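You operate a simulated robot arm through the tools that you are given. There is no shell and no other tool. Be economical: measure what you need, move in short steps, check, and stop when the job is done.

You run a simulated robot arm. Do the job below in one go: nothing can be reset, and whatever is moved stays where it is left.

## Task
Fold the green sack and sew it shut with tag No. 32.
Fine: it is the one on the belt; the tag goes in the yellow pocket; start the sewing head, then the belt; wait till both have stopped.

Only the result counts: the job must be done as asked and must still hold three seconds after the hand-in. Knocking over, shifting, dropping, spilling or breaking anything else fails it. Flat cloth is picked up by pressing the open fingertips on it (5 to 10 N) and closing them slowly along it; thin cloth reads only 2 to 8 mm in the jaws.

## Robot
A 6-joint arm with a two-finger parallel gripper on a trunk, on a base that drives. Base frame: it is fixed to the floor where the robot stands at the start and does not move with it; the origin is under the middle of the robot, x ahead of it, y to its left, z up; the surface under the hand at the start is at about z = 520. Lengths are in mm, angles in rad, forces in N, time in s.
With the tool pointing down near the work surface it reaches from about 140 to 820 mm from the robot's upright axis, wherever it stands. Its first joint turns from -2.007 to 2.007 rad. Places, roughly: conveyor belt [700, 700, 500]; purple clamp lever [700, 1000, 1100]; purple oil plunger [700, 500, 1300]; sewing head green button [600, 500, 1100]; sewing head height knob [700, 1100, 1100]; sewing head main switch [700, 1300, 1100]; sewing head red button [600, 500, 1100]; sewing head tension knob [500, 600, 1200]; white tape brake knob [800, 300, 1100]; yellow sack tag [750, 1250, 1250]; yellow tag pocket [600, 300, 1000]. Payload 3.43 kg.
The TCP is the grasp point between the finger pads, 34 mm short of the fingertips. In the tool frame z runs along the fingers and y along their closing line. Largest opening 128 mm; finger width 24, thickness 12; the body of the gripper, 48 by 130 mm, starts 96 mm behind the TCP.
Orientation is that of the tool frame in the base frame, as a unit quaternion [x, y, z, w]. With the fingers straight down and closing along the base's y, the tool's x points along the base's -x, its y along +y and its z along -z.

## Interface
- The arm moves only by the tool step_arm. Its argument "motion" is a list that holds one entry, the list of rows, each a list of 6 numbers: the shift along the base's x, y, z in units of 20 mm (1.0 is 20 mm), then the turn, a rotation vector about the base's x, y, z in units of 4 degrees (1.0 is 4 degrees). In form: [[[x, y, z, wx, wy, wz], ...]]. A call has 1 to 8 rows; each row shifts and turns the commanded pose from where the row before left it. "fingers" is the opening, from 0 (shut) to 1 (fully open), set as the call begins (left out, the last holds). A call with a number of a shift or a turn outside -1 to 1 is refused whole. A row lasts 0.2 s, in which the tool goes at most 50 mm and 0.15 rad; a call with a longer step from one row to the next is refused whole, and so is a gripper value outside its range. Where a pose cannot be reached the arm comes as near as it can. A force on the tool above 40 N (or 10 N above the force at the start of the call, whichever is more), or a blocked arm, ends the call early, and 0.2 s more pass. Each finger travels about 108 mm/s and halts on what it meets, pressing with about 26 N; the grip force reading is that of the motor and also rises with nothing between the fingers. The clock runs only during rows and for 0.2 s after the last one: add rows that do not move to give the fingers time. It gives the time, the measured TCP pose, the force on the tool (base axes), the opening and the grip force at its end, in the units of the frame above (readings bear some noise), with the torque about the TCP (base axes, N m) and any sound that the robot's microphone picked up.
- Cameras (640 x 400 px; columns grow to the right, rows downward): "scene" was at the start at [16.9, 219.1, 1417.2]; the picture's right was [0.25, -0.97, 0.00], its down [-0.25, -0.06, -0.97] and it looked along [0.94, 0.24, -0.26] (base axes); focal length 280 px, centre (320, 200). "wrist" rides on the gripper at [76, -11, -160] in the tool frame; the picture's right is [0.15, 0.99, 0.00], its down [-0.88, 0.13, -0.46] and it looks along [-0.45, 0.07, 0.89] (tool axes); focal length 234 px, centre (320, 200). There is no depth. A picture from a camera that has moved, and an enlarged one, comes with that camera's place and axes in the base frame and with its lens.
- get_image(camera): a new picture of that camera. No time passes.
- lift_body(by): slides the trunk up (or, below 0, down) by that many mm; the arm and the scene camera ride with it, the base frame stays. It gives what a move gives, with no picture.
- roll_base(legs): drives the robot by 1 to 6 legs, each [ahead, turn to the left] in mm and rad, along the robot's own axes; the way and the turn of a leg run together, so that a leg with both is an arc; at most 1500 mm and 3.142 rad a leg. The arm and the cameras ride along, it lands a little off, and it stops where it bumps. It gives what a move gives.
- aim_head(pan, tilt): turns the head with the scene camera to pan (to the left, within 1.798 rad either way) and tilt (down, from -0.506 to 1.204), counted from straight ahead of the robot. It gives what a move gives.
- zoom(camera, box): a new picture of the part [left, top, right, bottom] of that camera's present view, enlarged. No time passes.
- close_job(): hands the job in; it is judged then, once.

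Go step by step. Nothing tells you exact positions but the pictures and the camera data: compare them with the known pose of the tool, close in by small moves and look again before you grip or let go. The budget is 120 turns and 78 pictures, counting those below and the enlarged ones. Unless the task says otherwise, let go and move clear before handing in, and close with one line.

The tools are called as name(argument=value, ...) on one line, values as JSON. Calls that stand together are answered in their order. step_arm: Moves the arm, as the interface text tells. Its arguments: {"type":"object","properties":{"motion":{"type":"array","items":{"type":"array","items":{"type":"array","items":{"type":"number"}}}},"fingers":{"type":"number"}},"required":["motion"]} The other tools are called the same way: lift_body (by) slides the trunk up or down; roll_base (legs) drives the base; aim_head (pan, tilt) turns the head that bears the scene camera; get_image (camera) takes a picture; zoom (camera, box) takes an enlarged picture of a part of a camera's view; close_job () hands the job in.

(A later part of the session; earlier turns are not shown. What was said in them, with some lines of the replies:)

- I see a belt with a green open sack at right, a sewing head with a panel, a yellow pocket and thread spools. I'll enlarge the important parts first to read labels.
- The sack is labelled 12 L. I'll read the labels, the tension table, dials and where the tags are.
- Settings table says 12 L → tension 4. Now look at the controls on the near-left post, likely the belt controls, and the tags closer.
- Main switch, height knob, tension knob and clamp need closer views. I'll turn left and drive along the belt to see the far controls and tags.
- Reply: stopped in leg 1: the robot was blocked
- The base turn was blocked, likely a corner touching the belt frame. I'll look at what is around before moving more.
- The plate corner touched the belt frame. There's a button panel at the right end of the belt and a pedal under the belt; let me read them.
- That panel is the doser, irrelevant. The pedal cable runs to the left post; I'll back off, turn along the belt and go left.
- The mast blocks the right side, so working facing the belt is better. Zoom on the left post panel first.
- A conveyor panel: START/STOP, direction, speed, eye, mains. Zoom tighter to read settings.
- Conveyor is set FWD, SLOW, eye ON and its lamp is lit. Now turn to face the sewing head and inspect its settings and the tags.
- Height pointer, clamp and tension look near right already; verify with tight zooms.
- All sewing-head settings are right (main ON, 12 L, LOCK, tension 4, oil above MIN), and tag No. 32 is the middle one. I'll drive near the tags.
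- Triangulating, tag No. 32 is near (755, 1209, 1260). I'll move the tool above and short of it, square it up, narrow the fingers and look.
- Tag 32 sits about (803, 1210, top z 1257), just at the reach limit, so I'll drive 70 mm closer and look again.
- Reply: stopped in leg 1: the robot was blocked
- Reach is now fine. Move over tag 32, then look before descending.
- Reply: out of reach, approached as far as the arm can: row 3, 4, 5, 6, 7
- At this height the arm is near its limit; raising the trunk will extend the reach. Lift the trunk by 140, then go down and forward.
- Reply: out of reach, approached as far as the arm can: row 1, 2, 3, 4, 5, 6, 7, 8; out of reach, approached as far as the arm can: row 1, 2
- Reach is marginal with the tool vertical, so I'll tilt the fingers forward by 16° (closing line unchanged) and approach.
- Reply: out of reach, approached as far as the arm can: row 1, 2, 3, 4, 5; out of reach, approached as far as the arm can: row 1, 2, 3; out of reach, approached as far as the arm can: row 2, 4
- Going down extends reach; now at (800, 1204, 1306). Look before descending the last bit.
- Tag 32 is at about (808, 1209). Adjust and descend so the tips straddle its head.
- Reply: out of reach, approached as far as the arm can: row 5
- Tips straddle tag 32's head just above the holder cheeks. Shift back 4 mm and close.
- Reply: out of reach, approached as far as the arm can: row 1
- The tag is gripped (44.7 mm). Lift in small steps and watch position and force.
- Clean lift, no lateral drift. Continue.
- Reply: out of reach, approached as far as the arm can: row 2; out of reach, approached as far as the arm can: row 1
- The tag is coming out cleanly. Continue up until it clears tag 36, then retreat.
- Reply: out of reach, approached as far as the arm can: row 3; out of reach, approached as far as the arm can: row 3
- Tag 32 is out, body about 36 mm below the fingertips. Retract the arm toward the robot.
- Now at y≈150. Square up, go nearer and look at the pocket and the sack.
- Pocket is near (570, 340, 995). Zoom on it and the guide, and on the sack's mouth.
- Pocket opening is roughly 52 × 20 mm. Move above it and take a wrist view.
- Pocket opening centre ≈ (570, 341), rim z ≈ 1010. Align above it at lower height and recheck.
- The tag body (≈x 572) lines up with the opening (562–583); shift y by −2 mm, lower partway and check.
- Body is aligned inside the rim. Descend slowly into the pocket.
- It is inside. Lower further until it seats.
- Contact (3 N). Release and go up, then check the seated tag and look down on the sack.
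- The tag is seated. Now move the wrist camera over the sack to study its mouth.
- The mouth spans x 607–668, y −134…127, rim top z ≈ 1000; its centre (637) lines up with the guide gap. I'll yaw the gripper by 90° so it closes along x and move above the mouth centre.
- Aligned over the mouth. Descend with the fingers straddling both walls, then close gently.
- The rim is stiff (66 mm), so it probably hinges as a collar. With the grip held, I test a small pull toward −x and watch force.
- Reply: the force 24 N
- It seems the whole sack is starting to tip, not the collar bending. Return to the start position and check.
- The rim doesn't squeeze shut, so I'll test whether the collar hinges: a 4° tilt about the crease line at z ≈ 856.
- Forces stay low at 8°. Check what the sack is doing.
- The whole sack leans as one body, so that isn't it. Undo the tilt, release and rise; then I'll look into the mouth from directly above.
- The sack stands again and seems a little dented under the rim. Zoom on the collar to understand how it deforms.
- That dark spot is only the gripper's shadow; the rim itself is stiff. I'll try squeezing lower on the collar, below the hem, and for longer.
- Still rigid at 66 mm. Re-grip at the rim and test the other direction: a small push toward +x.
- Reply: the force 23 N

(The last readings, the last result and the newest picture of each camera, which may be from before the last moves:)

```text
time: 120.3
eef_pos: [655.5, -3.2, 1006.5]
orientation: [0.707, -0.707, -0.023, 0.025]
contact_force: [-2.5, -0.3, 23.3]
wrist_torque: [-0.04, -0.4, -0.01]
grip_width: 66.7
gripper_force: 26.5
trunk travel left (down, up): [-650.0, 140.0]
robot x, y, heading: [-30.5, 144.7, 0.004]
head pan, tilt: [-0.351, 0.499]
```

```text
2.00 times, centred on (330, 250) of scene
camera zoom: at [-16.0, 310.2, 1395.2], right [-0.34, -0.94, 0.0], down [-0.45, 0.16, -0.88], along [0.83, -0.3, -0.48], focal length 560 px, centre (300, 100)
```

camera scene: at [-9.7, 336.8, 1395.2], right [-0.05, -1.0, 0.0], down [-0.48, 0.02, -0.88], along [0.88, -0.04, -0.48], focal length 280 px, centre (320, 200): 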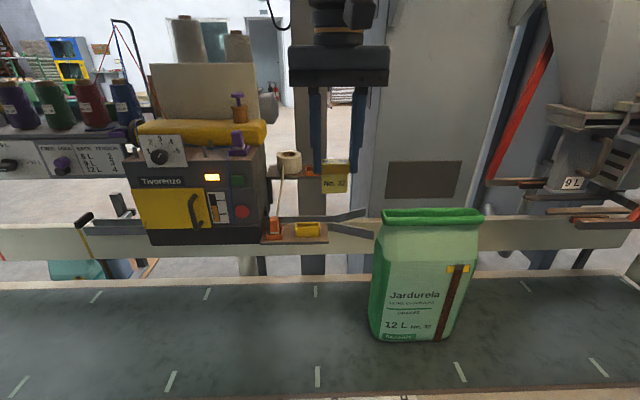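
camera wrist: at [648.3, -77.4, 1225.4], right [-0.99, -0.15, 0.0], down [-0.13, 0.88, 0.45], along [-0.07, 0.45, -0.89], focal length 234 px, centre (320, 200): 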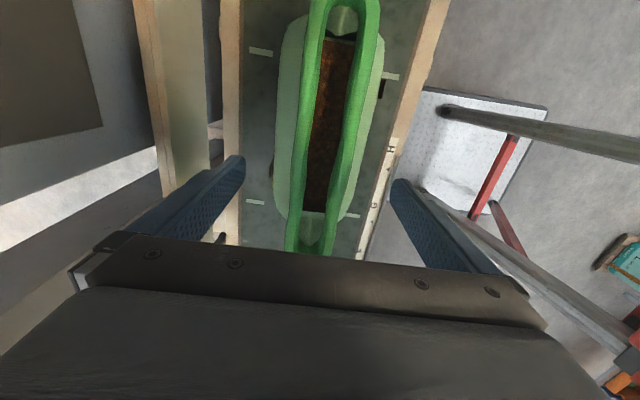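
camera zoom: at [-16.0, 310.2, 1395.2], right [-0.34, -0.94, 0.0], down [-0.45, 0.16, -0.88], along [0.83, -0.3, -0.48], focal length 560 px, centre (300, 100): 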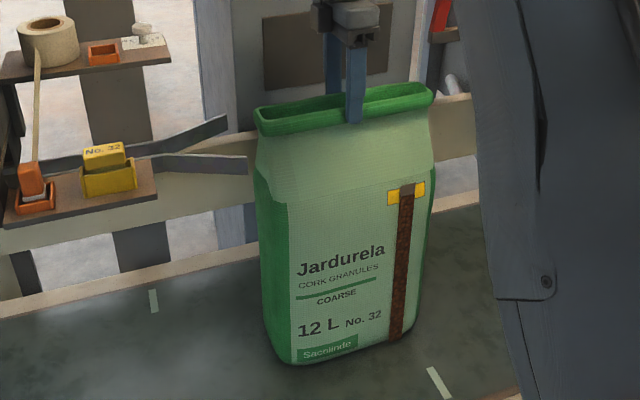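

It tips as a whole that way too. Return, release, and try gripping a single wall with one finger inside the mouth.

step_arm(motion=[[[-0.25, 0, 0, 0, -0.25, 0], [-0.25, 0, 0, 0, -0.25, 0], [-0.25, 0, 0, 0, -0.25, 0], [-0.25, 0, 0, 0, -0.25, 0], [0, 0, 0, 0, 0, 0]]])

step_arm(motion=[[[0, 0, 0, 0, 0, 0], [0, 0, 0, 0, 0, 0], [0, 0, 1, 0, 0, 0], [0, 0, 1, 0, 0, 0], [0, 0, 0.5, 0, 0, 0], [0, 0, 0, 0, 0, 0]]], fingers=0.7)

step_arm(motion=[[[-0.6, 0, 0, 0, 0, 0], [-0.7, 0, 0, 0, 0, 0], [0, 0, 0, 0, 0, 0]]], fingers=0.28)

zoom(camera="wrist", box=[180, 0, 460, 270])

```text
time: 121.5
eef_pos: [635.7, -3.2, 1003.0]
orientation: [-0.707, 0.708, -0.001, -0.001]
contact_force: [-0.4, 0.0, -11.5]
wrist_torque: [-0.03, 0.45, -0.07]
grip_width: 65.8
gripper_force: 25.9
trunk travel left (down, up): [-650.0, 140.0]
robot x, y, heading: [-26.8, 145.2, 0.005]
head pan, tilt: [-0.351, 0.499]
```

```text
time: 122.9
eef_pos: [636.9, -4.1, 1056.4]
orientation: [0.708, -0.707, 0.001, 0.0]
contact_force: [-1.2, -0.4, -0.1]
wrist_torque: [-0.01, -0.02, -0.01]
grip_width: 89.8
gripper_force: 0.1
trunk travel left (down, up): [-650.0, 140.0]
robot x, y, heading: [-26.1, 140.3, 0.001]
head pan, tilt: [-0.351, 0.499]
```

```text
time: 123.7
eef_pos: [611.2, -4.2, 1055.8]
orientation: [0.708, -0.707, 0.002, 0.001]
contact_force: [-0.2, 0.4, -0.2]
wrist_torque: [0.0, -0.02, -0.01]
grip_width: 35.8
gripper_force: 0.1
trunk travel left (down, up): [-650.0, 140.0]
robot x, y, heading: [-26.2, 139.6, 0.002]
head pan, tilt: [-0.351, 0.499]
```

```text
1.48 times, centred on (320, 135) of wrist
camera zoom: at [621.9, -78.9, 1213.8], right [-0.99, -0.15, 0.0], down [-0.13, 0.88, 0.45], along [-0.07, 0.45, -0.89], focal length 347 px, centre (320, 296)
```

zoom: 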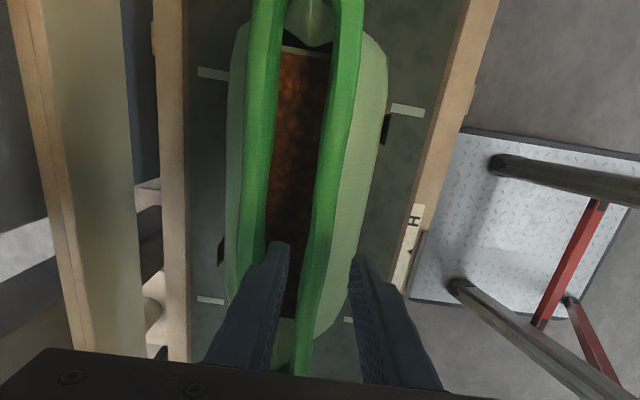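

The fingers straddle the front wall. Descend and close on it.

step_arm(motion=[[[0, 0, -0.8, 0, 0, 0], [0, 0, -0.8, 0, 0, 0], [0, 0, -0.8, 0, 0, 0], [0, 0, 0, 0, 0, 0]]])

step_arm(motion=[[[0, 0, 0, 0, 0, 0], [0, 0, 0, 0, 0, 0], [0, 0, 0, 0, 0, 0]]], fingers=0.0)

step_arm(motion=[[[0.25, 0, 0, 0, 0, 0], [0.25, 0, 0, 0, 0, 0], [0, 0, 0, 0, 0, 0]]])

```text
time: 124.7
eef_pos: [610.6, -3.8, 1006.8]
orientation: [0.707, -0.707, 0.001, 0.001]
contact_force: [0.1, 0.2, -1.0]
wrist_torque: [0.0, 0.02, -0.02]
grip_width: 35.9
gripper_force: 0.1
trunk travel left (down, up): [-650.0, 140.0]
robot x, y, heading: [-24.7, 145.6, 0.002]
head pan, tilt: [-0.351, 0.499]
```

```text
time: 125.5
eef_pos: [611.3, -4.3, 1006.3]
orientation: [0.708, -0.706, 0.001, 0.002]
contact_force: [-2.2, 0.8, -0.4]
wrist_torque: [-0.04, 0.27, -0.01]
grip_width: 15.9
gripper_force: 26.0
trunk travel left (down, up): [-650.0, 140.0]
robot x, y, heading: [-21.1, 143.9, 0.005]
head pan, tilt: [-0.351, 0.499]
```

```text
time: 126.3
eef_pos: [619.9, -4.1, 1008.2]
orientation: [-0.707, 0.707, -0.002, 0.0]
contact_force: [-4.5, -2.4, 14.7]
wrist_torque: [0.07, 0.58, 0.03]
grip_width: 16.3
gripper_force: 25.5
trunk travel left (down, up): [-650.0, 140.0]
robot x, y, heading: [-27.7, 145.1, 0.006]
head pan, tilt: [-0.351, 0.499]
```

A single wall (16 mm) behaves stiff as well. Return, release, and test whether the collar yields to a downward press on the front hem.

step_arm(motion=[[[-0.25, 0, 0, 0, 0, 0], [-0.25, 0, 0, 0, 0, 0], [0, 0, 0, 0, 0, 0]]])

step_arm(motion=[[[0, 0, 0, 0, 0, 0], [0, 0, 0, 0, 0, 0], [0, 0, 1, 0, 0, 0], [0, 0, 1, 0, 0, 0], [0, 0, 0, 0, 0, 0]]], fingers=0.3)

step_arm(motion=[[[0, 0, 0, 0, 0, 0], [0, 0, 0, 0, 0, 0], [0, 0, -0.4, 0, 0, 0], [0, 0, -0.2, 0, 0, 0], [0, 0, 0, 0, 0, 0]]], fingers=0.0)

```text
time: 127.1
eef_pos: [610.2, -2.4, 1006.2]
orientation: [0.707, -0.707, 0.001, 0.001]
contact_force: [-0.3, -4.3, -0.1]
wrist_torque: [-0.83, -0.04, -0.26]
grip_width: 16.0
gripper_force: 25.8
trunk travel left (down, up): [-650.0, 140.0]
robot x, y, heading: [-22.9, 146.5, 0.004]
head pan, tilt: [-0.351, 0.499]
```

```text
time: 128.3
eef_pos: [610.8, -3.5, 1046.8]
orientation: [0.707, -0.707, 0.002, 0.001]
contact_force: [0.3, -0.3, 0.4]
wrist_torque: [0.01, 0.0, 0.0]
grip_width: 38.4
gripper_force: 0.1
trunk travel left (down, up): [-650.0, 140.0]
robot x, y, heading: [-26.4, 143.8, 0.002]
head pan, tilt: [-0.351, 0.499]
```

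```text
time: 129.5
eef_pos: [610.7, -3.1, 1035.3]
orientation: [-0.707, 0.707, -0.001, -0.001]
contact_force: [0.1, 0.1, -0.9]
wrist_torque: [0.04, 0.01, 0.01]
grip_width: 0.0
gripper_force: 26.7
trunk travel left (down, up): [-650.0, 140.0]
robot x, y, heading: [-28.1, 143.6, 0.001]
head pan, tilt: [-0.351, 0.499]
```

step_arm(motion=[[[0, 0, -0.15, 0, 0, 0], [0, 0, -0.15, 0, 0, 0], [0, 0, -0.15, 0, 0, 0]]])

step_arm(motion=[[[0, 0, -0.1, 0, 0, 0], [0, 0, -0.1, 0, 0, 0], [0, 0, 0, 0, 0, 0]]])

```text
time: 130.3
eef_pos: [610.2, -3.6, 1026.1]
orientation: [-0.707, 0.707, -0.002, -0.001]
contact_force: [0.0, 0.2, 0.1]
wrist_torque: [-0.02, 0.02, 0.0]
grip_width: 0.4
gripper_force: 25.7
trunk travel left (down, up): [-650.0, 140.0]
robot x, y, heading: [-26.0, 141.3, 0.003]
head pan, tilt: [-0.351, 0.499]
```

```text
time: 131.1
eef_pos: [609.5, -2.7, 1019.9]
orientation: [-0.707, 0.708, 0.001, -0.002]
contact_force: [0.1, -0.8, -0.3]
wrist_torque: [-0.01, -0.04, -0.07]
grip_width: 0.0
gripper_force: 25.7
trunk travel left (down, up): [-650.0, 140.0]
robot x, y, heading: [-24.2, 146.1, 0.005]
head pan, tilt: [-0.351, 0.499]
```

No contact yet, so the rim top is lower than I estimated (< 986). Continue down carefully.

step_arm(motion=[[[0, 0, -0.1, 0, 0, 0], [0, 0, -0.1, 0, 0, 0], [0, 0, -0.1, 0, 0, 0], [0, 0, -0.1, 0, 0, 0]]])

step_arm(motion=[[[0, 0, -0.1, 0, 0, 0], [0, 0, -0.1, 0, 0, 0], [0, 0, -0.1, 0, 0, 0]]])

```text
time: 132.1
eef_pos: [608.5, -3.3, 1013.6]
orientation: [0.707, -0.707, 0.002, 0.001]
contact_force: [0.3, -0.3, -0.3]
wrist_torque: [0.0, 0.02, -0.01]
grip_width: 0.1
gripper_force: 25.6
trunk travel left (down, up): [-650.0, 140.0]
robot x, y, heading: [-22.3, 141.0, 0.003]
head pan, tilt: [-0.351, 0.499]
```

```text
time: 132.9
eef_pos: [610.7, -3.3, 1007.2]
orientation: [-0.707, 0.707, -0.002, 0.0]
contact_force: [-0.7, -0.5, 0.3]
wrist_torque: [0.02, 0.02, 0.01]
grip_width: 0.0
gripper_force: 26.3
trunk travel left (down, up): [-650.0, 140.0]
robot x, y, heading: [-27.9, 144.5, 0.004]
head pan, tilt: [-0.351, 0.499]
```

No contact although the wall should be here; look.

zoom(camera="scene", box=[290, 170, 400, 280])

```text
3.64 times, centred on (345, 225) of scene
camera zoom: at [-15.0, 310.0, 1395.1], right [-0.34, -0.94, 0.0], down [-0.45, 0.16, -0.88], along [0.83, -0.3, -0.48], focal length 1018 px, centre (229, 109)
```

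zoom: 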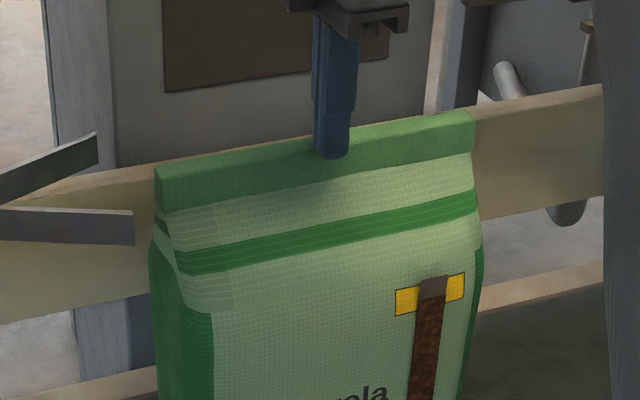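

The sack is now folded flat: the mouth is closed with the hem lying on the front. I'll rise clear and back, turning the tool to point forward for the sewing head's green button, triangulated at (571, 494, 1133).

step_arm(motion=[[[0, 0, 1, 0, 0, 0], [0, 0, 1, 0, 0, 0], [0, 0, 1, 0, 0, 0], [0, 0, 1, 0, 0, 0], [0, 0, 1, 0, 0, 0], [-0.5, 0, 1, 0, 0, 0], [-1, 0, 1, 0, 0, 0], [-1, 0, 1, 0, 0, 0]]])

step_arm(motion=[[[-1, 0, 0, 0, -1, 0], [-1, 0, 0, 0, -1, 0], [-1, 0, 0, 0, -1, 0], [-1, 0.5, 0, 0, -1, 0], [-1, 1, 0, 0, -1, 0], [-1, 1, 0, 0, -1, 0], [-1, 1, 0, 0, -1, 0], [-1, 1, 0, 0, -1, 0]]])

step_arm(motion=[[[0, 1, 0, 0, -1, 0], [0, 1, 0, 0, -1, 0], [0, 1, 0, 0, -1, 0], [0, 1, 0, 0, -1, 0], [0, 1, 0, 0, -1, 0], [0, 1, 0, 0, -1, 0], [0, 1, 0, 0, -1, 0], [0, 1, 0, 0, -1, 0]]])

zoom(camera="scene", box=[190, 130, 450, 350])

```text
time: 134.7
eef_pos: [560.6, -2.4, 1169.0]
orientation: [0.707, -0.707, 0.002, 0.001]
contact_force: [0.4, -0.5, -0.5]
wrist_torque: [0.03, 0.06, -0.03]
grip_width: 0.0
gripper_force: 25.7
trunk travel left (down, up): [-650.0, 140.0]
robot x, y, heading: [-26.9, 148.1, 0.004]
head pan, tilt: [-0.351, 0.499]
```

```text
time: 136.5
eef_pos: [429.9, 77.8, 1154.8]
orientation: [-0.679, 0.68, -0.196, 0.195]
contact_force: [-1.1, 0.8, -0.7]
wrist_torque: [0.04, -0.02, -0.01]
grip_width: 0.2
gripper_force: 25.8
out of reach, approached as far as the arm can: row 8
trunk travel left (down, up): [-650.0, 140.0]
robot x, y, heading: [-26.7, 144.4, 0.009]
head pan, tilt: [-0.351, 0.499]
```

```text
time: 138.3
eef_pos: [483.7, 197.2, 1172.0]
orientation: [-0.617, 0.625, -0.346, 0.328]
contact_force: [0.6, 0.0, 0.9]
wrist_torque: [-0.02, 0.0, 0.02]
grip_width: 0.0
gripper_force: 25.9
out of reach, approached as far as the arm can: row 1, 2, 3, 4, 5, 6, 7, 8
trunk travel left (down, up): [-650.0, 140.0]
robot x, y, heading: [-24.0, 143.5, 0.002]
head pan, tilt: [-0.351, 0.499]
```

```text
1.82 times, centred on (320, 240) of scene
camera zoom: at [-15.2, 310.0, 1395.1], right [-0.34, -0.94, 0.0], down [-0.45, 0.16, -0.88], along [0.83, -0.3, -0.48], focal length 509 px, centre (320, 127)
```

zoom: 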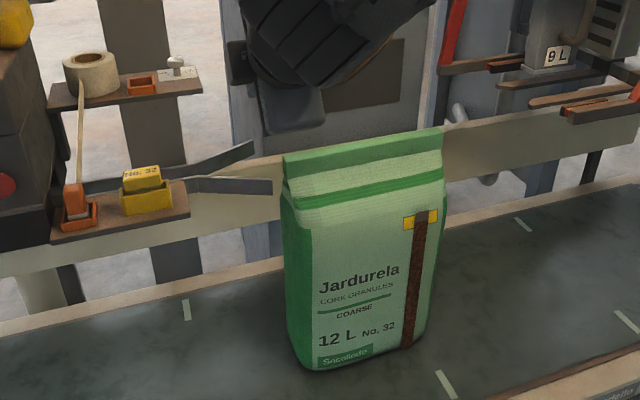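

The fold looks good. The arm is cramped for a horizontal tool here, so I'll back the base a little and lower the trunk, then finish turning the tool.

roll_base(legs=[[-130, 0]])

lift_body(by=-250)

step_arm(motion=[[[0, 0.5, 0.8, 0, -1, 0], [0, 0.5, 0.8, 0, -1, 0], [0, 0.5, 0.8, 0, -1, 0], [0, 0.5, 0.8, 0, -1, 0], [0, 0.5, 0.8, 0, -1, 0], [0, 0.5, 0.8, 0, -1, 0], [0, 0.5, 0.8, 0, -1, 0], [0, 0.5, 0.8, 0, -1, 0]]])

```text
time: 139.6
eef_pos: [349.5, 198.3, 1173.9]
orientation: [-0.618, 0.626, -0.346, 0.328]
contact_force: [0.3, -0.6, 0.9]
wrist_torque: [0.02, -0.03, -0.01]
grip_width: 0.0
gripper_force: 26.3
trunk travel left (down, up): [-650.0, 140.0]
robot x, y, heading: [-158.5, 145.2, 0.007]
head pan, tilt: [-0.351, 0.499]
```

```text
time: 142.1
eef_pos: [419.7, 197.7, 923.3]
orientation: [-0.618, 0.626, -0.346, 0.327]
contact_force: [0.4, -0.9, -0.1]
wrist_torque: [0.02, 0.02, 0.04]
grip_width: 0.0
gripper_force: 26.2
trunk travel left (down, up): [-400.0, 390.0]
robot x, y, heading: [-160.0, 145.7, 0.009]
head pan, tilt: [-0.351, 0.499]
```

```text
time: 143.9
eef_pos: [430.0, 280.9, 1055.5]
orientation: [-0.498, 0.511, -0.503, 0.488]
contact_force: [-0.2, 0.1, 0.6]
wrist_torque: [0.01, 0.03, -0.02]
grip_width: 0.0
gripper_force: 25.9
out of reach, approached as far as the arm can: row 1, 2, 3
trunk travel left (down, up): [-400.0, 390.0]
robot x, y, heading: [-157.9, 145.8, 0.002]
head pan, tilt: [-0.351, 0.499]
```

The tool points forward. Move to just in front of the green button and look.

step_arm(motion=[[[0, 1, 0.8, 0, 0, 0], [0, 1, 0.8, 0, 0, 0], [0, 1, 0.8, 0, 0, 0], [0, 1, 0.8, 0, 0, 0], [0, 1, 0.7, 0, 0, 0], [0, 1, 0, 0, 0, 0], [0, 1, 0, 0, 0, 0], [0, 1, 0, 0, 0, 0]]])

step_arm(motion=[[[0, 1, 0, 0, 0, 0], [0, 1, 0, 0, 0, 0], [0.5, 0.65, 0, 0, 0, 0], [1, 0, 0, 0, 0, 0], [1, 0, 0, 0, 0, 0], [0.5, 0, 0, 0, 0, 0]]])

aim_head(pan=0.2, tilt=0.2)

get_image(camera="scene")

get_image(camera="wrist")

```text
time: 145.7
eef_pos: [429.7, 442.6, 1133.9]
orientation: [-0.499, 0.511, -0.502, 0.487]
contact_force: [-1.0, -0.1, 0.2]
wrist_torque: [0.02, 0.03, -0.01]
grip_width: 0.0
gripper_force: 25.7
trunk travel left (down, up): [-400.0, 390.0]
robot x, y, heading: [-160.2, 137.5, 0.004]
head pan, tilt: [-0.351, 0.499]
```

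```text
time: 147.1
eef_pos: [490.7, 495.9, 1132.1]
orientation: [-0.499, 0.511, -0.502, 0.487]
contact_force: [0.0, 0.7, -0.4]
wrist_torque: [-0.03, 0.02, -0.01]
grip_width: 0.0
gripper_force: 26.1
trunk travel left (down, up): [-400.0, 390.0]
robot x, y, heading: [-157.8, 143.1, 0.002]
head pan, tilt: [-0.351, 0.499]
```

```text
time: 148.1
eef_pos: [490.7, 495.5, 1132.2]
orientation: [-0.498, 0.512, -0.503, 0.487]
contact_force: [-0.5, 0.1, 1.2]
wrist_torque: [0.01, -0.03, 0.0]
grip_width: 0.1
gripper_force: 26.0
trunk travel left (down, up): [-400.0, 390.0]
robot x, y, heading: [-160.8, 147.1, 0.003]
head pan, tilt: [0.201, 0.201]
```

```text
11 pictures are left
camera scene: at [-72.2, 359.7, 1172.7], right [0.2, -0.98, 0.0], down [-0.2, -0.04, -0.98], along [0.96, 0.2, -0.2], focal length 280 px, centre (320, 200)
```

scene: 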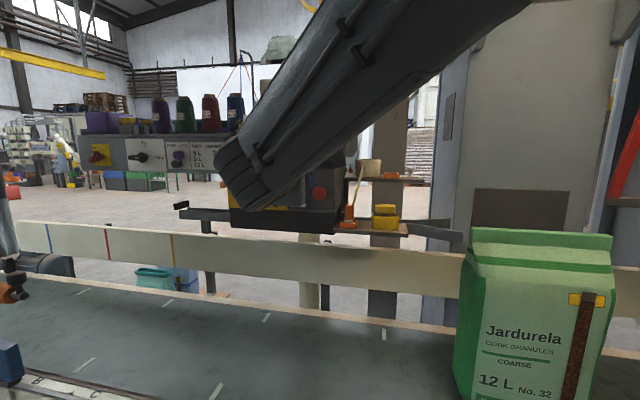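

```text
10 pictures are left
camera wrist: at [329.2, 425.0, 1146.2], right [-0.03, -0.15, -0.99], down [-0.43, 0.89, -0.12], along [0.9, 0.43, -0.09], focal length 234 px, centre (320, 200)
```

wrist: 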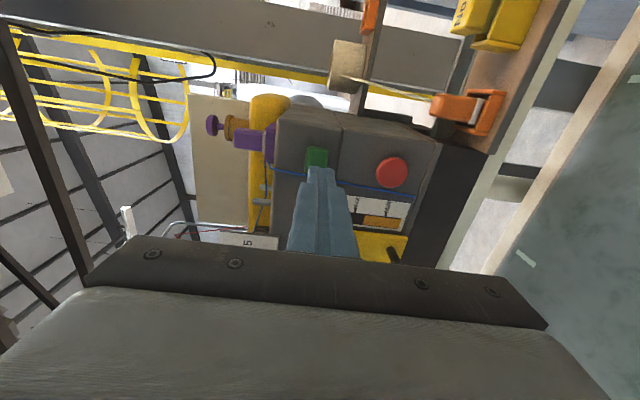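

The fingertips are in line with the green button (y≈490, z≈1133). Shift slightly away from the thread and press forward slowly.

step_arm(motion=[[[0, -0.4, 0, 0, 0, 0], [0.5, 0, 0, 0, 0, 0], [0.4, 0, 0, 0, 0, 0], [0.2, 0, 0, 0, 0, 0]]])

step_arm(motion=[[[0.2, 0, 0, 0, 0, 0], [0.2, 0, 0, 0, 0, 0], [0.2, 0, 0, 0, 0, 0]]])

```text
time: 149.1
eef_pos: [512.4, 487.1, 1131.9]
orientation: [-0.499, 0.511, -0.503, 0.487]
contact_force: [0.0, -0.4, 0.1]
wrist_torque: [0.01, 0.01, -0.01]
grip_width: 0.0
gripper_force: 26.1
trunk travel left (down, up): [-400.0, 390.0]
robot x, y, heading: [-160.0, 144.5, 0.008]
head pan, tilt: [0.201, 0.201]
```

```text
time: 149.9
eef_pos: [523.5, 486.5, 1133.7]
orientation: [-0.499, 0.512, -0.503, 0.487]
contact_force: [0.3, -0.1, 0.1]
wrist_torque: [0.0, 0.02, 0.05]
grip_width: 0.1
gripper_force: 26.2
trunk travel left (down, up): [-400.0, 390.0]
robot x, y, heading: [-159.5, 145.0, 0.008]
head pan, tilt: [0.201, 0.201]
```

step_arm(motion=[[[0.15, 0, 0, 0, 0, 0], [0.15, 0, 0, 0, 0, 0], [0.15, 0, 0, 0, 0, 0]]])

step_arm(motion=[[[0.15, 0, 0, 0, 0, 0], [0.15, 0, 0, 0, 0, 0], [0.15, 0, 0, 0, 0, 0]]])

```text
time: 150.7
eef_pos: [531.9, 487.4, 1133.7]
orientation: [-0.499, 0.511, -0.503, 0.487]
contact_force: [-13.7, -5.5, -1.8]
wrist_torque: [-0.03, 0.07, -0.06]
grip_width: 0.0
gripper_force: 25.9
trunk travel left (down, up): [-400.0, 390.0]
robot x, y, heading: [-159.0, 141.5, 0.005]
head pan, tilt: [0.201, 0.201]
heard: click
```

```text
time: 151.3
eef_pos: [534.1, 488.7, 1133.8]
orientation: [-0.498, 0.512, -0.503, 0.487]
contact_force: [-31.0, -11.4, 0.0]
wrist_torque: [-0.02, -0.04, -0.16]
grip_width: 0.0
gripper_force: 26.3
trunk travel left (down, up): [-400.0, 390.0]
robot x, y, heading: [-158.2, 144.3, 0.008]
head pan, tilt: [0.201, 0.201]
stopped in row 3: the force on the tool passed its limit at 42 N (the readings are from after the stop); the commanded pose is now the measured one
```

A click was heard. Back off and listen, check the head.

step_arm(motion=[[[-0.5, 0, 0, 0, 0, 0], [-1, 0, 0, 0, 0, 0], [-1, 0, 0, 0, 0, 0], [-1, 0, 0, 0, 0, 0], [-1, 0, 0, 0, 0, 0], [-1, 0, 0, 0, 0, 0], [-1, 0, 0, 0, 0, 0], [-1, 0, 0, 0, 0, 0]]])

zoom(camera="wrist", box=[220, 60, 540, 260])

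```text
time: 153.1
eef_pos: [383.9, 488.1, 1132.0]
orientation: [-0.499, 0.512, -0.501, 0.487]
contact_force: [0.2, -0.6, 0.3]
wrist_torque: [-0.02, -0.01, -0.04]
grip_width: 0.0
gripper_force: 26.3
trunk travel left (down, up): [-400.0, 390.0]
robot x, y, heading: [-158.5, 147.6, 0.006]
head pan, tilt: [0.201, 0.201]
```

```text
2.00 times, centred on (380, 160) of wrist
camera zoom: at [224.5, 415.8, 1146.8], right [-0.03, -0.15, -0.99], down [-0.43, 0.89, -0.12], along [0.9, 0.43, -0.09], focal length 468 px, centre (200, 280)
```

zoom: 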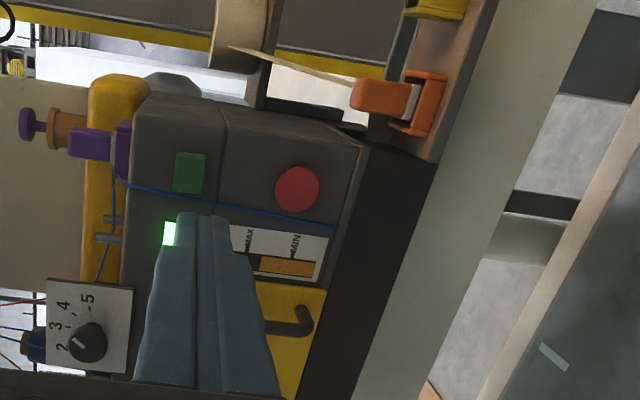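

The lamp turned green: the sewing head runs. Now tuck the arm centrally and drive to the conveyor panel.

step_arm(motion=[[[0, -1, 0, 0, 0, 0], [0, -1, 0, 0, 0, 0], [0, -1, 0, 0, 0, 0], [0, -1, 0, 0, 0, 0], [0, -1, 0, 0, 0, 0], [0, -1, 0, 0, 0, 0], [0, -1, 0, 0, 0, 0], [0, -1, 0, 0, 0, 0]]])

step_arm(motion=[[[0, -1, 0, 0, 0, 0], [0, -1, 0, 0, 0, 0], [0, -1, 0, 0, 0, 0], [0, -1, 0, 0, 0, 0], [0, -1, 0, 0, 0, 0], [0, -1, 0, 0, 0, 0]]])

roll_base(legs=[[-60, 0], [0, 1.565], [935, 0], [0, -0.75]])

aim_head(pan=-0.1, tilt=0.1)

get_image(camera="scene")

```text
time: 154.9
eef_pos: [407.1, 349.0, 1120.4]
orientation: [-0.499, 0.511, -0.503, 0.486]
contact_force: [-1.2, 0.2, 0.8]
wrist_torque: [-0.03, 0.01, -0.03]
grip_width: 0.0
gripper_force: 25.8
out of reach, approached as far as the arm can: row 6, 7, 8
trunk travel left (down, up): [-400.0, 390.0]
robot x, y, heading: [-159.0, 143.8, 0.001]
head pan, tilt: [0.201, 0.201]
```

```text
time: 156.3
eef_pos: [453.6, 261.7, 1091.1]
orientation: [-0.498, 0.512, -0.502, 0.487]
contact_force: [0.6, 0.3, -0.4]
wrist_torque: [-0.02, 0.0, -0.03]
grip_width: 0.0
gripper_force: 26.5
out of reach, approached as far as the arm can: row 1, 2, 3, 4, 5, 6
trunk travel left (down, up): [-400.0, 390.0]
robot x, y, heading: [-157.2, 140.7, 0.007]
head pan, tilt: [0.201, 0.201]
```

```text
time: 167.4
eef_pos: [114.1, 1572.1, 1092.9]
orientation: [0.662, -0.27, 0.267, -0.647]
contact_force: [-0.6, 0.7, -0.9]
wrist_torque: [0.03, 0.03, 0.02]
grip_width: 0.0
gripper_force: 26.2
trunk travel left (down, up): [-400.0, 390.0]
robot x, y, heading: [-220.1, 1043.9, 0.82]
head pan, tilt: [0.201, 0.201]
```

```text
time: 168.2
eef_pos: [112.4, 1573.2, 1090.4]
orientation: [0.662, -0.271, 0.267, -0.646]
contact_force: [0.3, 1.5, 0.5]
wrist_torque: [0.04, -0.01, -0.04]
grip_width: 0.0
gripper_force: 26.0
trunk travel left (down, up): [-400.0, 390.0]
robot x, y, heading: [-219.2, 1046.0, 0.828]
head pan, tilt: [-0.099, 0.099]
```

```text
8 pictures are left
camera scene: at [-295.5, 1236.8, 1182.2], right [0.67, -0.75, 0.0], down [-0.07, -0.07, -0.99], along [0.74, 0.66, -0.1], focal length 280 px, centre (320, 200)
```

scene: 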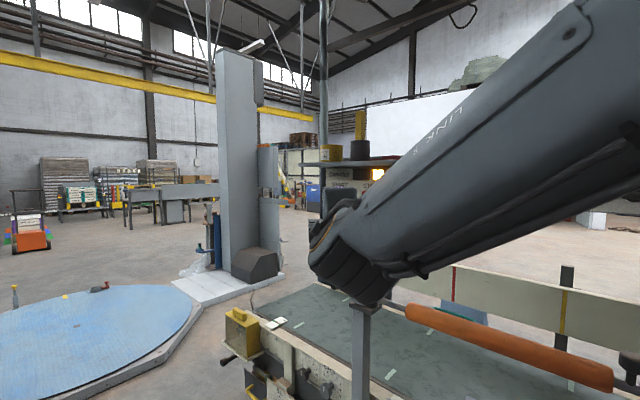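

The arm hides the panel; use the wrist camera.

get_image(camera="wrist")

```text
7 pictures are left
camera wrist: at [54.7, 1406.9, 1105.1], right [0.09, -0.12, -0.99], down [-0.95, 0.29, -0.12], along [0.3, 0.95, -0.09], focal length 234 px, centre (320, 200)
```

wrist: 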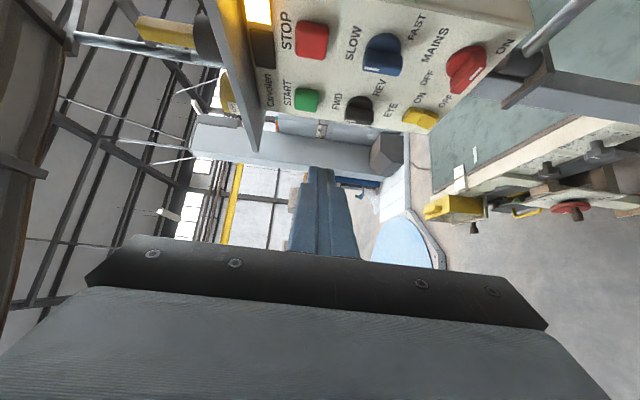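

All views agree on START ≈ (313, 1716, 1113) with the panel facing −x. Drive 80 mm nearer, yaw the tool to point along +x and move in front of START.

roll_base(legs=[[70, 0]])

step_arm(motion=[[[0, 0.4, 0.14, 0, 0, -1], [0, 0.4, 0.14, 0, 0, -1], [0, 0.4, 0.14, 0, 0, -1], [0, 0.4, 0.14, 0, 0, -1], [0, 0.4, 0.14, 0, 0, -1], [0, 0.4, 0.14, 0, 0, -1], [0, 0.4, 0.14, 0, 0, -1], [0, 0.4, 0.14, 0, 0, -1]]])

step_arm(motion=[[[0.2, 0.3, 0, 0, 0, -1], [0.2, 0.3, 0, 0, 0, -1], [0.2, 0.3, 0, 0, 0, -1], [0.2, 0, 0, 0, 0, -0.3]]])

get_image(camera="wrist")

```text
time: 169.2
eef_pos: [159.7, 1624.8, 1091.2]
orientation: [0.66, -0.271, 0.268, -0.647]
contact_force: [1.2, 0.5, -0.6]
wrist_torque: [0.0, 0.03, -0.04]
grip_width: 0.0
gripper_force: 26.0
trunk travel left (down, up): [-400.0, 390.0]
robot x, y, heading: [-170.1, 1098.1, 0.827]
head pan, tilt: [-0.099, 0.099]
```

```text
time: 171.1
eef_pos: [159.8, 1688.1, 1113.1]
orientation: [0.56, -0.443, 0.436, -0.548]
contact_force: [0.0, 0.1, 0.4]
wrist_torque: [-0.01, 0.06, 0.04]
grip_width: 0.1
gripper_force: 26.4
trunk travel left (down, up): [-400.0, 390.0]
robot x, y, heading: [-170.9, 1096.7, 0.826]
head pan, tilt: [-0.099, 0.099]
```

```text
time: 172.1
eef_pos: [177.4, 1707.0, 1113.3]
orientation: [0.506, -0.505, 0.496, -0.494]
contact_force: [-0.1, -0.1, -0.2]
wrist_torque: [0.02, 0.01, 0.03]
grip_width: 0.0
gripper_force: 25.8
trunk travel left (down, up): [-400.0, 390.0]
robot x, y, heading: [-169.2, 1094.8, 0.824]
head pan, tilt: [-0.099, 0.099]
```

```text
6 pictures are left
camera wrist: at [17.9, 1631.6, 1127.3], right [-0.02, -0.15, -0.99], down [-0.46, 0.88, -0.12], along [0.89, 0.45, -0.09], focal length 234 px, centre (320, 200)
```

wrist: 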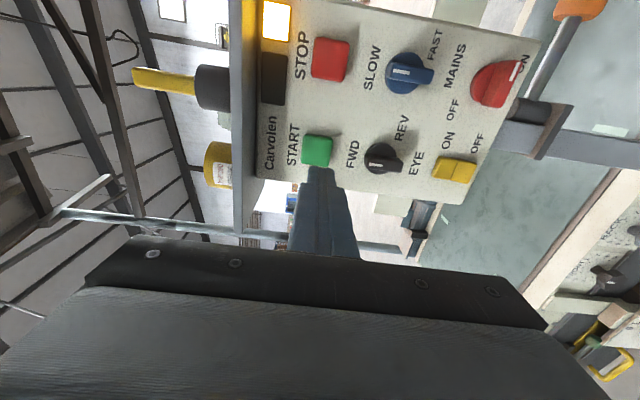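

START is straight ahead of the tips. Advance and press slowly.

step_arm(motion=[[[0.8, 0, 0, 0, 0, 0], [0.7, 0, 0, 0, 0, 0], [0.4, 0, 0, 0, 0, 0], [0.3, 0, 0, 0, 0, 0]]])

step_arm(motion=[[[0.25, 0, 0, 0, 0, 0], [0.25, 0, 0, 0, 0, 0], [0.25, 0, 0, 0, 0, 0], [0.25, 0, 0, 0, 0, 0]]])

```text
time: 173.1
eef_pos: [221.9, 1706.9, 1113.5]
orientation: [0.506, -0.504, 0.496, -0.495]
contact_force: [-0.2, -0.6, 0.2]
wrist_torque: [-0.01, -0.01, 0.02]
grip_width: 0.0
gripper_force: 26.6
trunk travel left (down, up): [-400.0, 390.0]
robot x, y, heading: [-170.0, 1098.4, 0.823]
head pan, tilt: [-0.099, 0.099]
```

```text
time: 174.1
eef_pos: [241.6, 1707.4, 1113.7]
orientation: [0.506, -0.504, 0.496, -0.494]
contact_force: [0.2, -0.5, 0.4]
wrist_torque: [-0.01, 0.02, 0.02]
grip_width: 0.1
gripper_force: 26.0
trunk travel left (down, up): [-400.0, 390.0]
robot x, y, heading: [-172.1, 1099.2, 0.828]
head pan, tilt: [-0.099, 0.099]
```

Tip at x≈276, no contact yet; continue in small steps.

step_arm(motion=[[[0.25, 0, 0, 0, 0, 0], [0.25, 0, 0, 0, 0, 0], [0.2, 0, 0, 0, 0, 0]]])

step_arm(motion=[[[0.2, 0, 0, 0, 0, 0], [0.2, 0, 0, 0, 0, 0], [0.2, 0, 0, 0, 0, 0]]])

```text
time: 174.8
eef_pos: [255.7, 1707.3, 1112.4]
orientation: [0.506, -0.505, 0.495, -0.493]
contact_force: [-0.1, 0.8, -0.1]
wrist_torque: [-0.05, -0.01, -0.02]
grip_width: 0.1
gripper_force: 26.7
trunk travel left (down, up): [-400.0, 390.0]
robot x, y, heading: [-176.1, 1100.9, 0.828]
head pan, tilt: [-0.099, 0.099]
```

```text
time: 175.7
eef_pos: [266.0, 1707.4, 1112.2]
orientation: [0.506, -0.504, 0.495, -0.494]
contact_force: [-0.5, 0.4, -0.1]
wrist_torque: [0.02, 0.01, -0.01]
grip_width: 0.0
gripper_force: 26.2
trunk travel left (down, up): [-400.0, 390.0]
robot x, y, heading: [-171.4, 1098.2, 0.824]
head pan, tilt: [-0.099, 0.099]
```

step_arm(motion=[[[0.15, 0.1, 0, 0, 0, 0], [0.15, 0, 0, 0, 0, 0], [0.15, 0, 0, 0, 0, 0]]])

step_arm(motion=[[[0.15, 0, 0, 0, 0, 0], [0.15, 0, 0, 0, 0, 0]]])

```text
time: 176.4
eef_pos: [275.4, 1708.5, 1113.5]
orientation: [0.506, -0.504, 0.496, -0.495]
contact_force: [-5.2, -1.6, 0.0]
wrist_torque: [0.0, -0.04, -0.11]
grip_width: 0.1
gripper_force: 26.4
trunk travel left (down, up): [-400.0, 390.0]
robot x, y, heading: [-168.7, 1095.9, 0.829]
head pan, tilt: [-0.099, 0.099]
heard: click
```

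```text
time: 177.1
eef_pos: [278.0, 1710.2, 1113.5]
orientation: [0.506, -0.503, 0.496, -0.495]
contact_force: [-36.3, -8.4, -2.6]
wrist_torque: [0.09, 0.05, -0.67]
grip_width: 0.0
gripper_force: 26.0
trunk travel left (down, up): [-400.0, 390.0]
robot x, y, heading: [-170.8, 1095.1, 0.827]
head pan, tilt: [-0.099, 0.099]
```

Clicked. Back off straight and check the belt.

step_arm(motion=[[[-0.5, 0, 0, 0, 0, 0], [-1, 0, 0, 0, 0, 0], [-1, 0, 0, 0, 0, 0], [-1, 0, 0, 0, 0, 0], [-1, 0, 0, 0, 0, 0], [-0.5, 0, 0, 0, 0, 0], [0, 0, 0, 0, 0, 0], [0, 0, 0, 0, 0, 0]]])

aim_head(pan=-1.45, tilt=0.2)

get_image(camera="scene")

```text
time: 178.8
eef_pos: [181.0, 1708.2, 1114.1]
orientation: [0.506, -0.504, 0.496, -0.494]
contact_force: [-0.9, -0.1, -0.3]
wrist_torque: [-0.01, 0.01, 0.04]
grip_width: 0.1
gripper_force: 26.4
trunk travel left (down, up): [-400.0, 390.0]
robot x, y, heading: [-169.1, 1098.1, 0.824]
head pan, tilt: [-0.099, 0.099]
```

```text
time: 180.3
eef_pos: [180.1, 1708.5, 1114.7]
orientation: [0.506, -0.504, 0.496, -0.494]
contact_force: [-0.9, 0.3, 0.3]
wrist_torque: [-0.01, 0.0, 0.03]
grip_width: 0.1
gripper_force: 26.1
trunk travel left (down, up): [-400.0, 390.0]
robot x, y, heading: [-173.1, 1093.5, 0.827]
head pan, tilt: [-1.45, 0.201]
```

```text
5 pictures are left
camera scene: at [-240.6, 1173.4, 1172.8], right [-0.58, -0.81, 0.0], down [-0.16, 0.12, -0.98], along [0.8, -0.57, -0.2], focal length 280 px, centre (320, 200)
```

scene: 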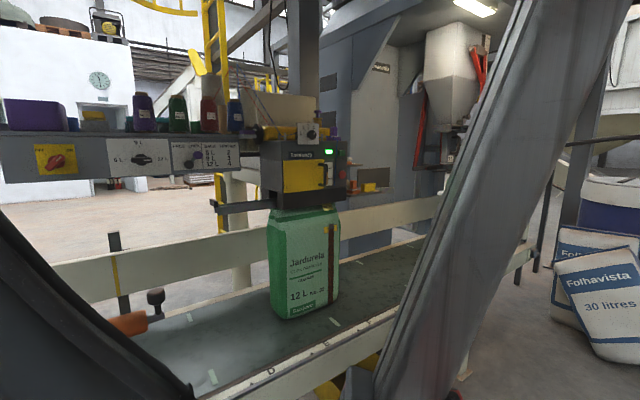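

The sack is passing under the sewing head. Wait while both run.

step_arm(motion=[[[0, 0, 0, 0, 0, 0], [0, 0, 0, 0, 0, 0], [0, 0, 0, 0, 0, 0], [0, 0, 0, 0, 0, 0], [0, 0, 0, 0, 0, 0], [0, 0, 0, 0, 0, 0], [0, 0, 0, 0, 0, 0], [0, 0, 0, 0, 0, 0]]])

step_arm(motion=[[[0, 0, 0, 0, 0, 0], [0, 0, 0, 0, 0, 0], [0, 0, 0, 0, 0, 0], [0, 0, 0, 0, 0, 0], [0, 0, 0, 0, 0, 0], [0, 0, 0, 0, 0, 0], [0, 0, 0, 0, 0, 0], [0, 0, 0, 0, 0, 0]]])

step_arm(motion=[[[0, 0, 0, 0, 0, 0], [0, 0, 0, 0, 0, 0], [0, 0, 0, 0, 0, 0], [0, 0, 0, 0, 0, 0], [0, 0, 0, 0, 0, 0], [0, 0, 0, 0, 0, 0], [0, 0, 0, 0, 0, 0], [0, 0, 0, 0, 0, 0]]])

step_arm(motion=[[[0, 0, 0, 0, 0, 0], [0, 0, 0, 0, 0, 0], [0, 0, 0, 0, 0, 0], [0, 0, 0, 0, 0, 0], [0, 0, 0, 0, 0, 0], [0, 0, 0, 0, 0, 0], [0, 0, 0, 0, 0, 0], [0, 0, 0, 0, 0, 0]]])

get_image(camera="scene")

```text
time: 182.2
eef_pos: [181.7, 1709.0, 1115.1]
orientation: [0.506, -0.505, 0.496, -0.494]
contact_force: [-0.2, -0.1, 0.1]
wrist_torque: [-0.03, 0.0, 0.0]
grip_width: 0.2
gripper_force: 26.0
trunk travel left (down, up): [-400.0, 390.0]
robot x, y, heading: [-168.3, 1094.8, 0.825]
head pan, tilt: [-1.45, 0.201]
```

```text
time: 183.9
eef_pos: [181.3, 1709.0, 1113.8]
orientation: [0.506, -0.504, 0.496, -0.494]
contact_force: [-0.3, -0.2, -0.1]
wrist_torque: [0.01, -0.01, -0.03]
grip_width: 0.0
gripper_force: 26.4
trunk travel left (down, up): [-400.0, 390.0]
robot x, y, heading: [-172.2, 1098.0, 0.826]
head pan, tilt: [-1.45, 0.201]
```

```text
time: 185.8
eef_pos: [180.1, 1708.1, 1114.1]
orientation: [0.506, -0.504, 0.495, -0.494]
contact_force: [0.6, -0.1, 0.3]
wrist_torque: [0.02, -0.03, -0.03]
grip_width: 0.0
gripper_force: 25.7
trunk travel left (down, up): [-400.0, 390.0]
robot x, y, heading: [-174.5, 1102.3, 0.827]
head pan, tilt: [-1.45, 0.201]
```

```text
time: 187.6
eef_pos: [181.3, 1708.6, 1115.3]
orientation: [0.506, -0.505, 0.496, -0.493]
contact_force: [-0.5, 0.1, -0.2]
wrist_torque: [0.01, 0.02, 0.0]
grip_width: 0.0
gripper_force: 26.3
trunk travel left (down, up): [-400.0, 390.0]
robot x, y, heading: [-170.2, 1099.9, 0.822]
head pan, tilt: [-1.45, 0.201]
```

```text
4 pictures are left
camera scene: at [-240.7, 1173.3, 1172.8], right [-0.58, -0.81, 0.0], down [-0.16, 0.12, -0.98], along [0.79, -0.57, -0.2], focal length 280 px, centre (320, 200)
```

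scene: 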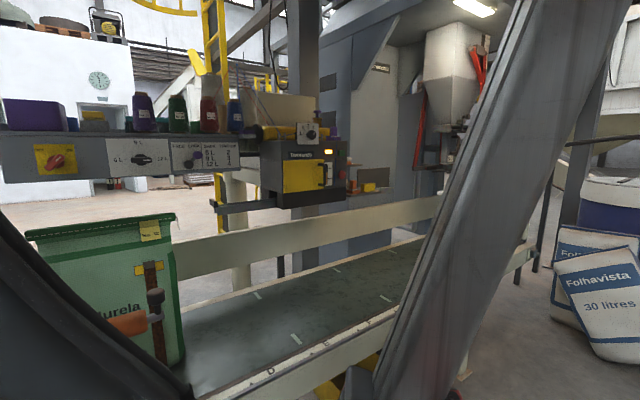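

The sack is sewn with tape and the yellow tag; the head lamp is back to amber. Wait for the belt to stop.

step_arm(motion=[[[0, 0, 0, 0, 0, 0], [0, 0, 0, 0, 0, 0], [0, 0, 0, 0, 0, 0], [0, 0, 0, 0, 0, 0], [0, 0, 0, 0, 0, 0], [0, 0, 0, 0, 0, 0], [0, 0, 0, 0, 0, 0], [0, 0, 0, 0, 0, 0]]])

step_arm(motion=[[[0, 0, 0, 0, 0, 0], [0, 0, 0, 0, 0, 0], [0, 0, 0, 0, 0, 0], [0, 0, 0, 0, 0, 0], [0, 0, 0, 0, 0, 0], [0, 0, 0, 0, 0, 0], [0, 0, 0, 0, 0, 0], [0, 0, 0, 0, 0, 0]]])

aim_head(pan=-1.2, tilt=0.25)

get_image(camera="scene")

```text
time: 189.3
eef_pos: [182.0, 1707.9, 1114.3]
orientation: [0.506, -0.505, 0.496, -0.494]
contact_force: [0.0, 0.2, -0.2]
wrist_torque: [0.01, 0.01, -0.01]
grip_width: 0.1
gripper_force: 25.9
trunk travel left (down, up): [-400.0, 390.0]
robot x, y, heading: [-171.3, 1100.3, 0.824]
head pan, tilt: [-1.45, 0.201]
```

```text
time: 191.2
eef_pos: [181.0, 1708.6, 1114.2]
orientation: [0.507, -0.504, 0.496, -0.494]
contact_force: [-0.3, -0.7, -0.2]
wrist_torque: [0.02, -0.02, 0.04]
grip_width: 0.2
gripper_force: 26.0
trunk travel left (down, up): [-400.0, 390.0]
robot x, y, heading: [-172.6, 1099.2, 0.827]
head pan, tilt: [-1.45, 0.201]
```

```text
time: 191.9
eef_pos: [180.6, 1709.1, 1114.9]
orientation: [0.506, -0.504, 0.496, -0.494]
contact_force: [1.1, 0.4, -0.6]
wrist_torque: [0.03, 0.02, 0.01]
grip_width: 0.1
gripper_force: 26.2
trunk travel left (down, up): [-400.0, 390.0]
robot x, y, heading: [-168.0, 1096.1, 0.826]
head pan, tilt: [-1.201, 0.25]
```

```text
3 pictures are left
camera scene: at [-229.4, 1193.5, 1168.2], right [-0.37, -0.93, 0.0], down [-0.23, 0.09, -0.97], along [0.9, -0.36, -0.25], focal length 280 px, centre (320, 200)
```

scene: 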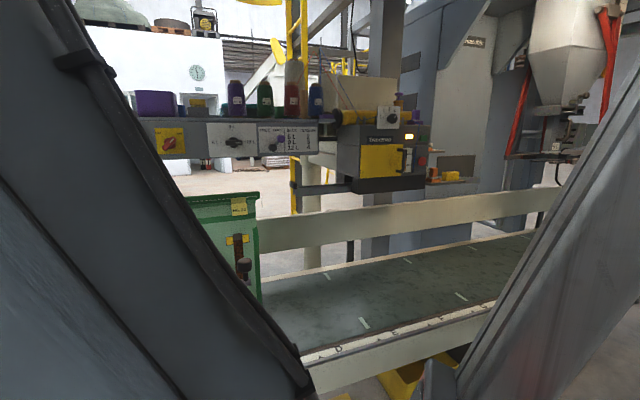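

The sack's edge is at the same place as 4 s ago, so the belt seems stopped. One more check after a short wait.

step_arm(motion=[[[-0.5, 0, 0, 0, 0, 0], [0, 0, 0, 0, 0, 0], [0, 0, 0, 0, 0, 0], [0, 0, 0, 0, 0, 0], [0, 0, 0, 0, 0, 0], [0, 0, 0, 0, 0, 0], [0, 0, 0, 0, 0, 0], [0, 0, 0, 0, 0, 0]]])

zoom(camera="scene", box=[180, 120, 480, 340])

get_image(camera="wrist")

```text
time: 193.7
eef_pos: [171.7, 1709.0, 1114.3]
orientation: [0.507, -0.504, 0.495, -0.494]
contact_force: [0.2, -0.3, -0.8]
wrist_torque: [0.0, 0.01, 0.0]
grip_width: 0.0
gripper_force: 26.3
trunk travel left (down, up): [-400.0, 390.0]
robot x, y, heading: [-173.3, 1097.1, 0.824]
head pan, tilt: [-1.201, 0.25]
```

```text
1.82 times, centred on (330, 230) of scene
camera zoom: at [-229.4, 1193.6, 1168.2], right [-0.37, -0.93, 0.0], down [-0.23, 0.09, -0.97], along [0.9, -0.36, -0.25], focal length 509 px, centre (302, 146)
```

zoom: 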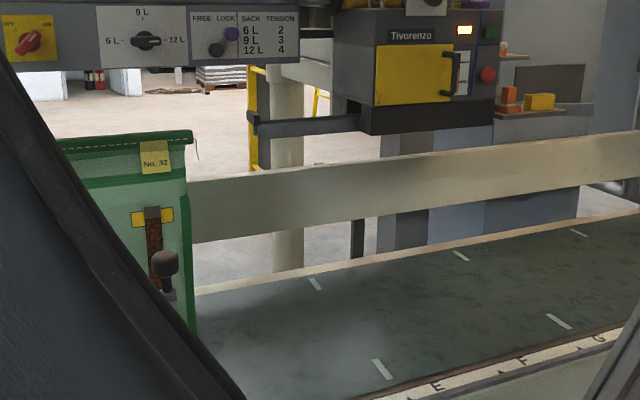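

```text
1 pictures are left
camera wrist: at [12.0, 1633.5, 1128.2], right [-0.02, -0.15, -0.99], down [-0.46, 0.88, -0.12], along [0.89, 0.45, -0.09], focal length 234 px, centre (320, 200)
```

wrist: 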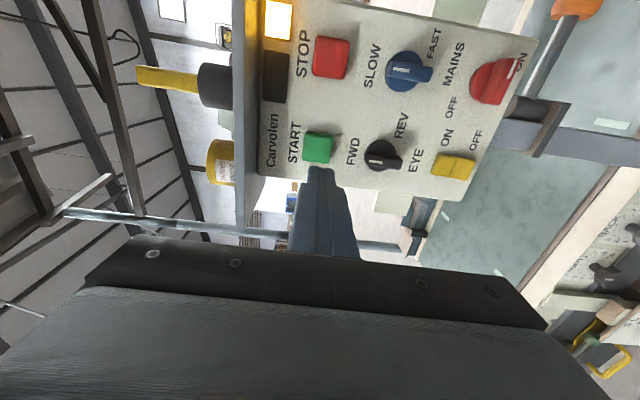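

The sack stands sewn with tag No. 32 on it. Both lamps are back to amber, the belt and the head have stopped, and the arm is clear, so I hand in.

close_job()

```text
The job is handed in.
```

The green sack is folded and sewn shut with tag No. 32 on it. The sewing head and the belt have both stopped, and the job is handed in.
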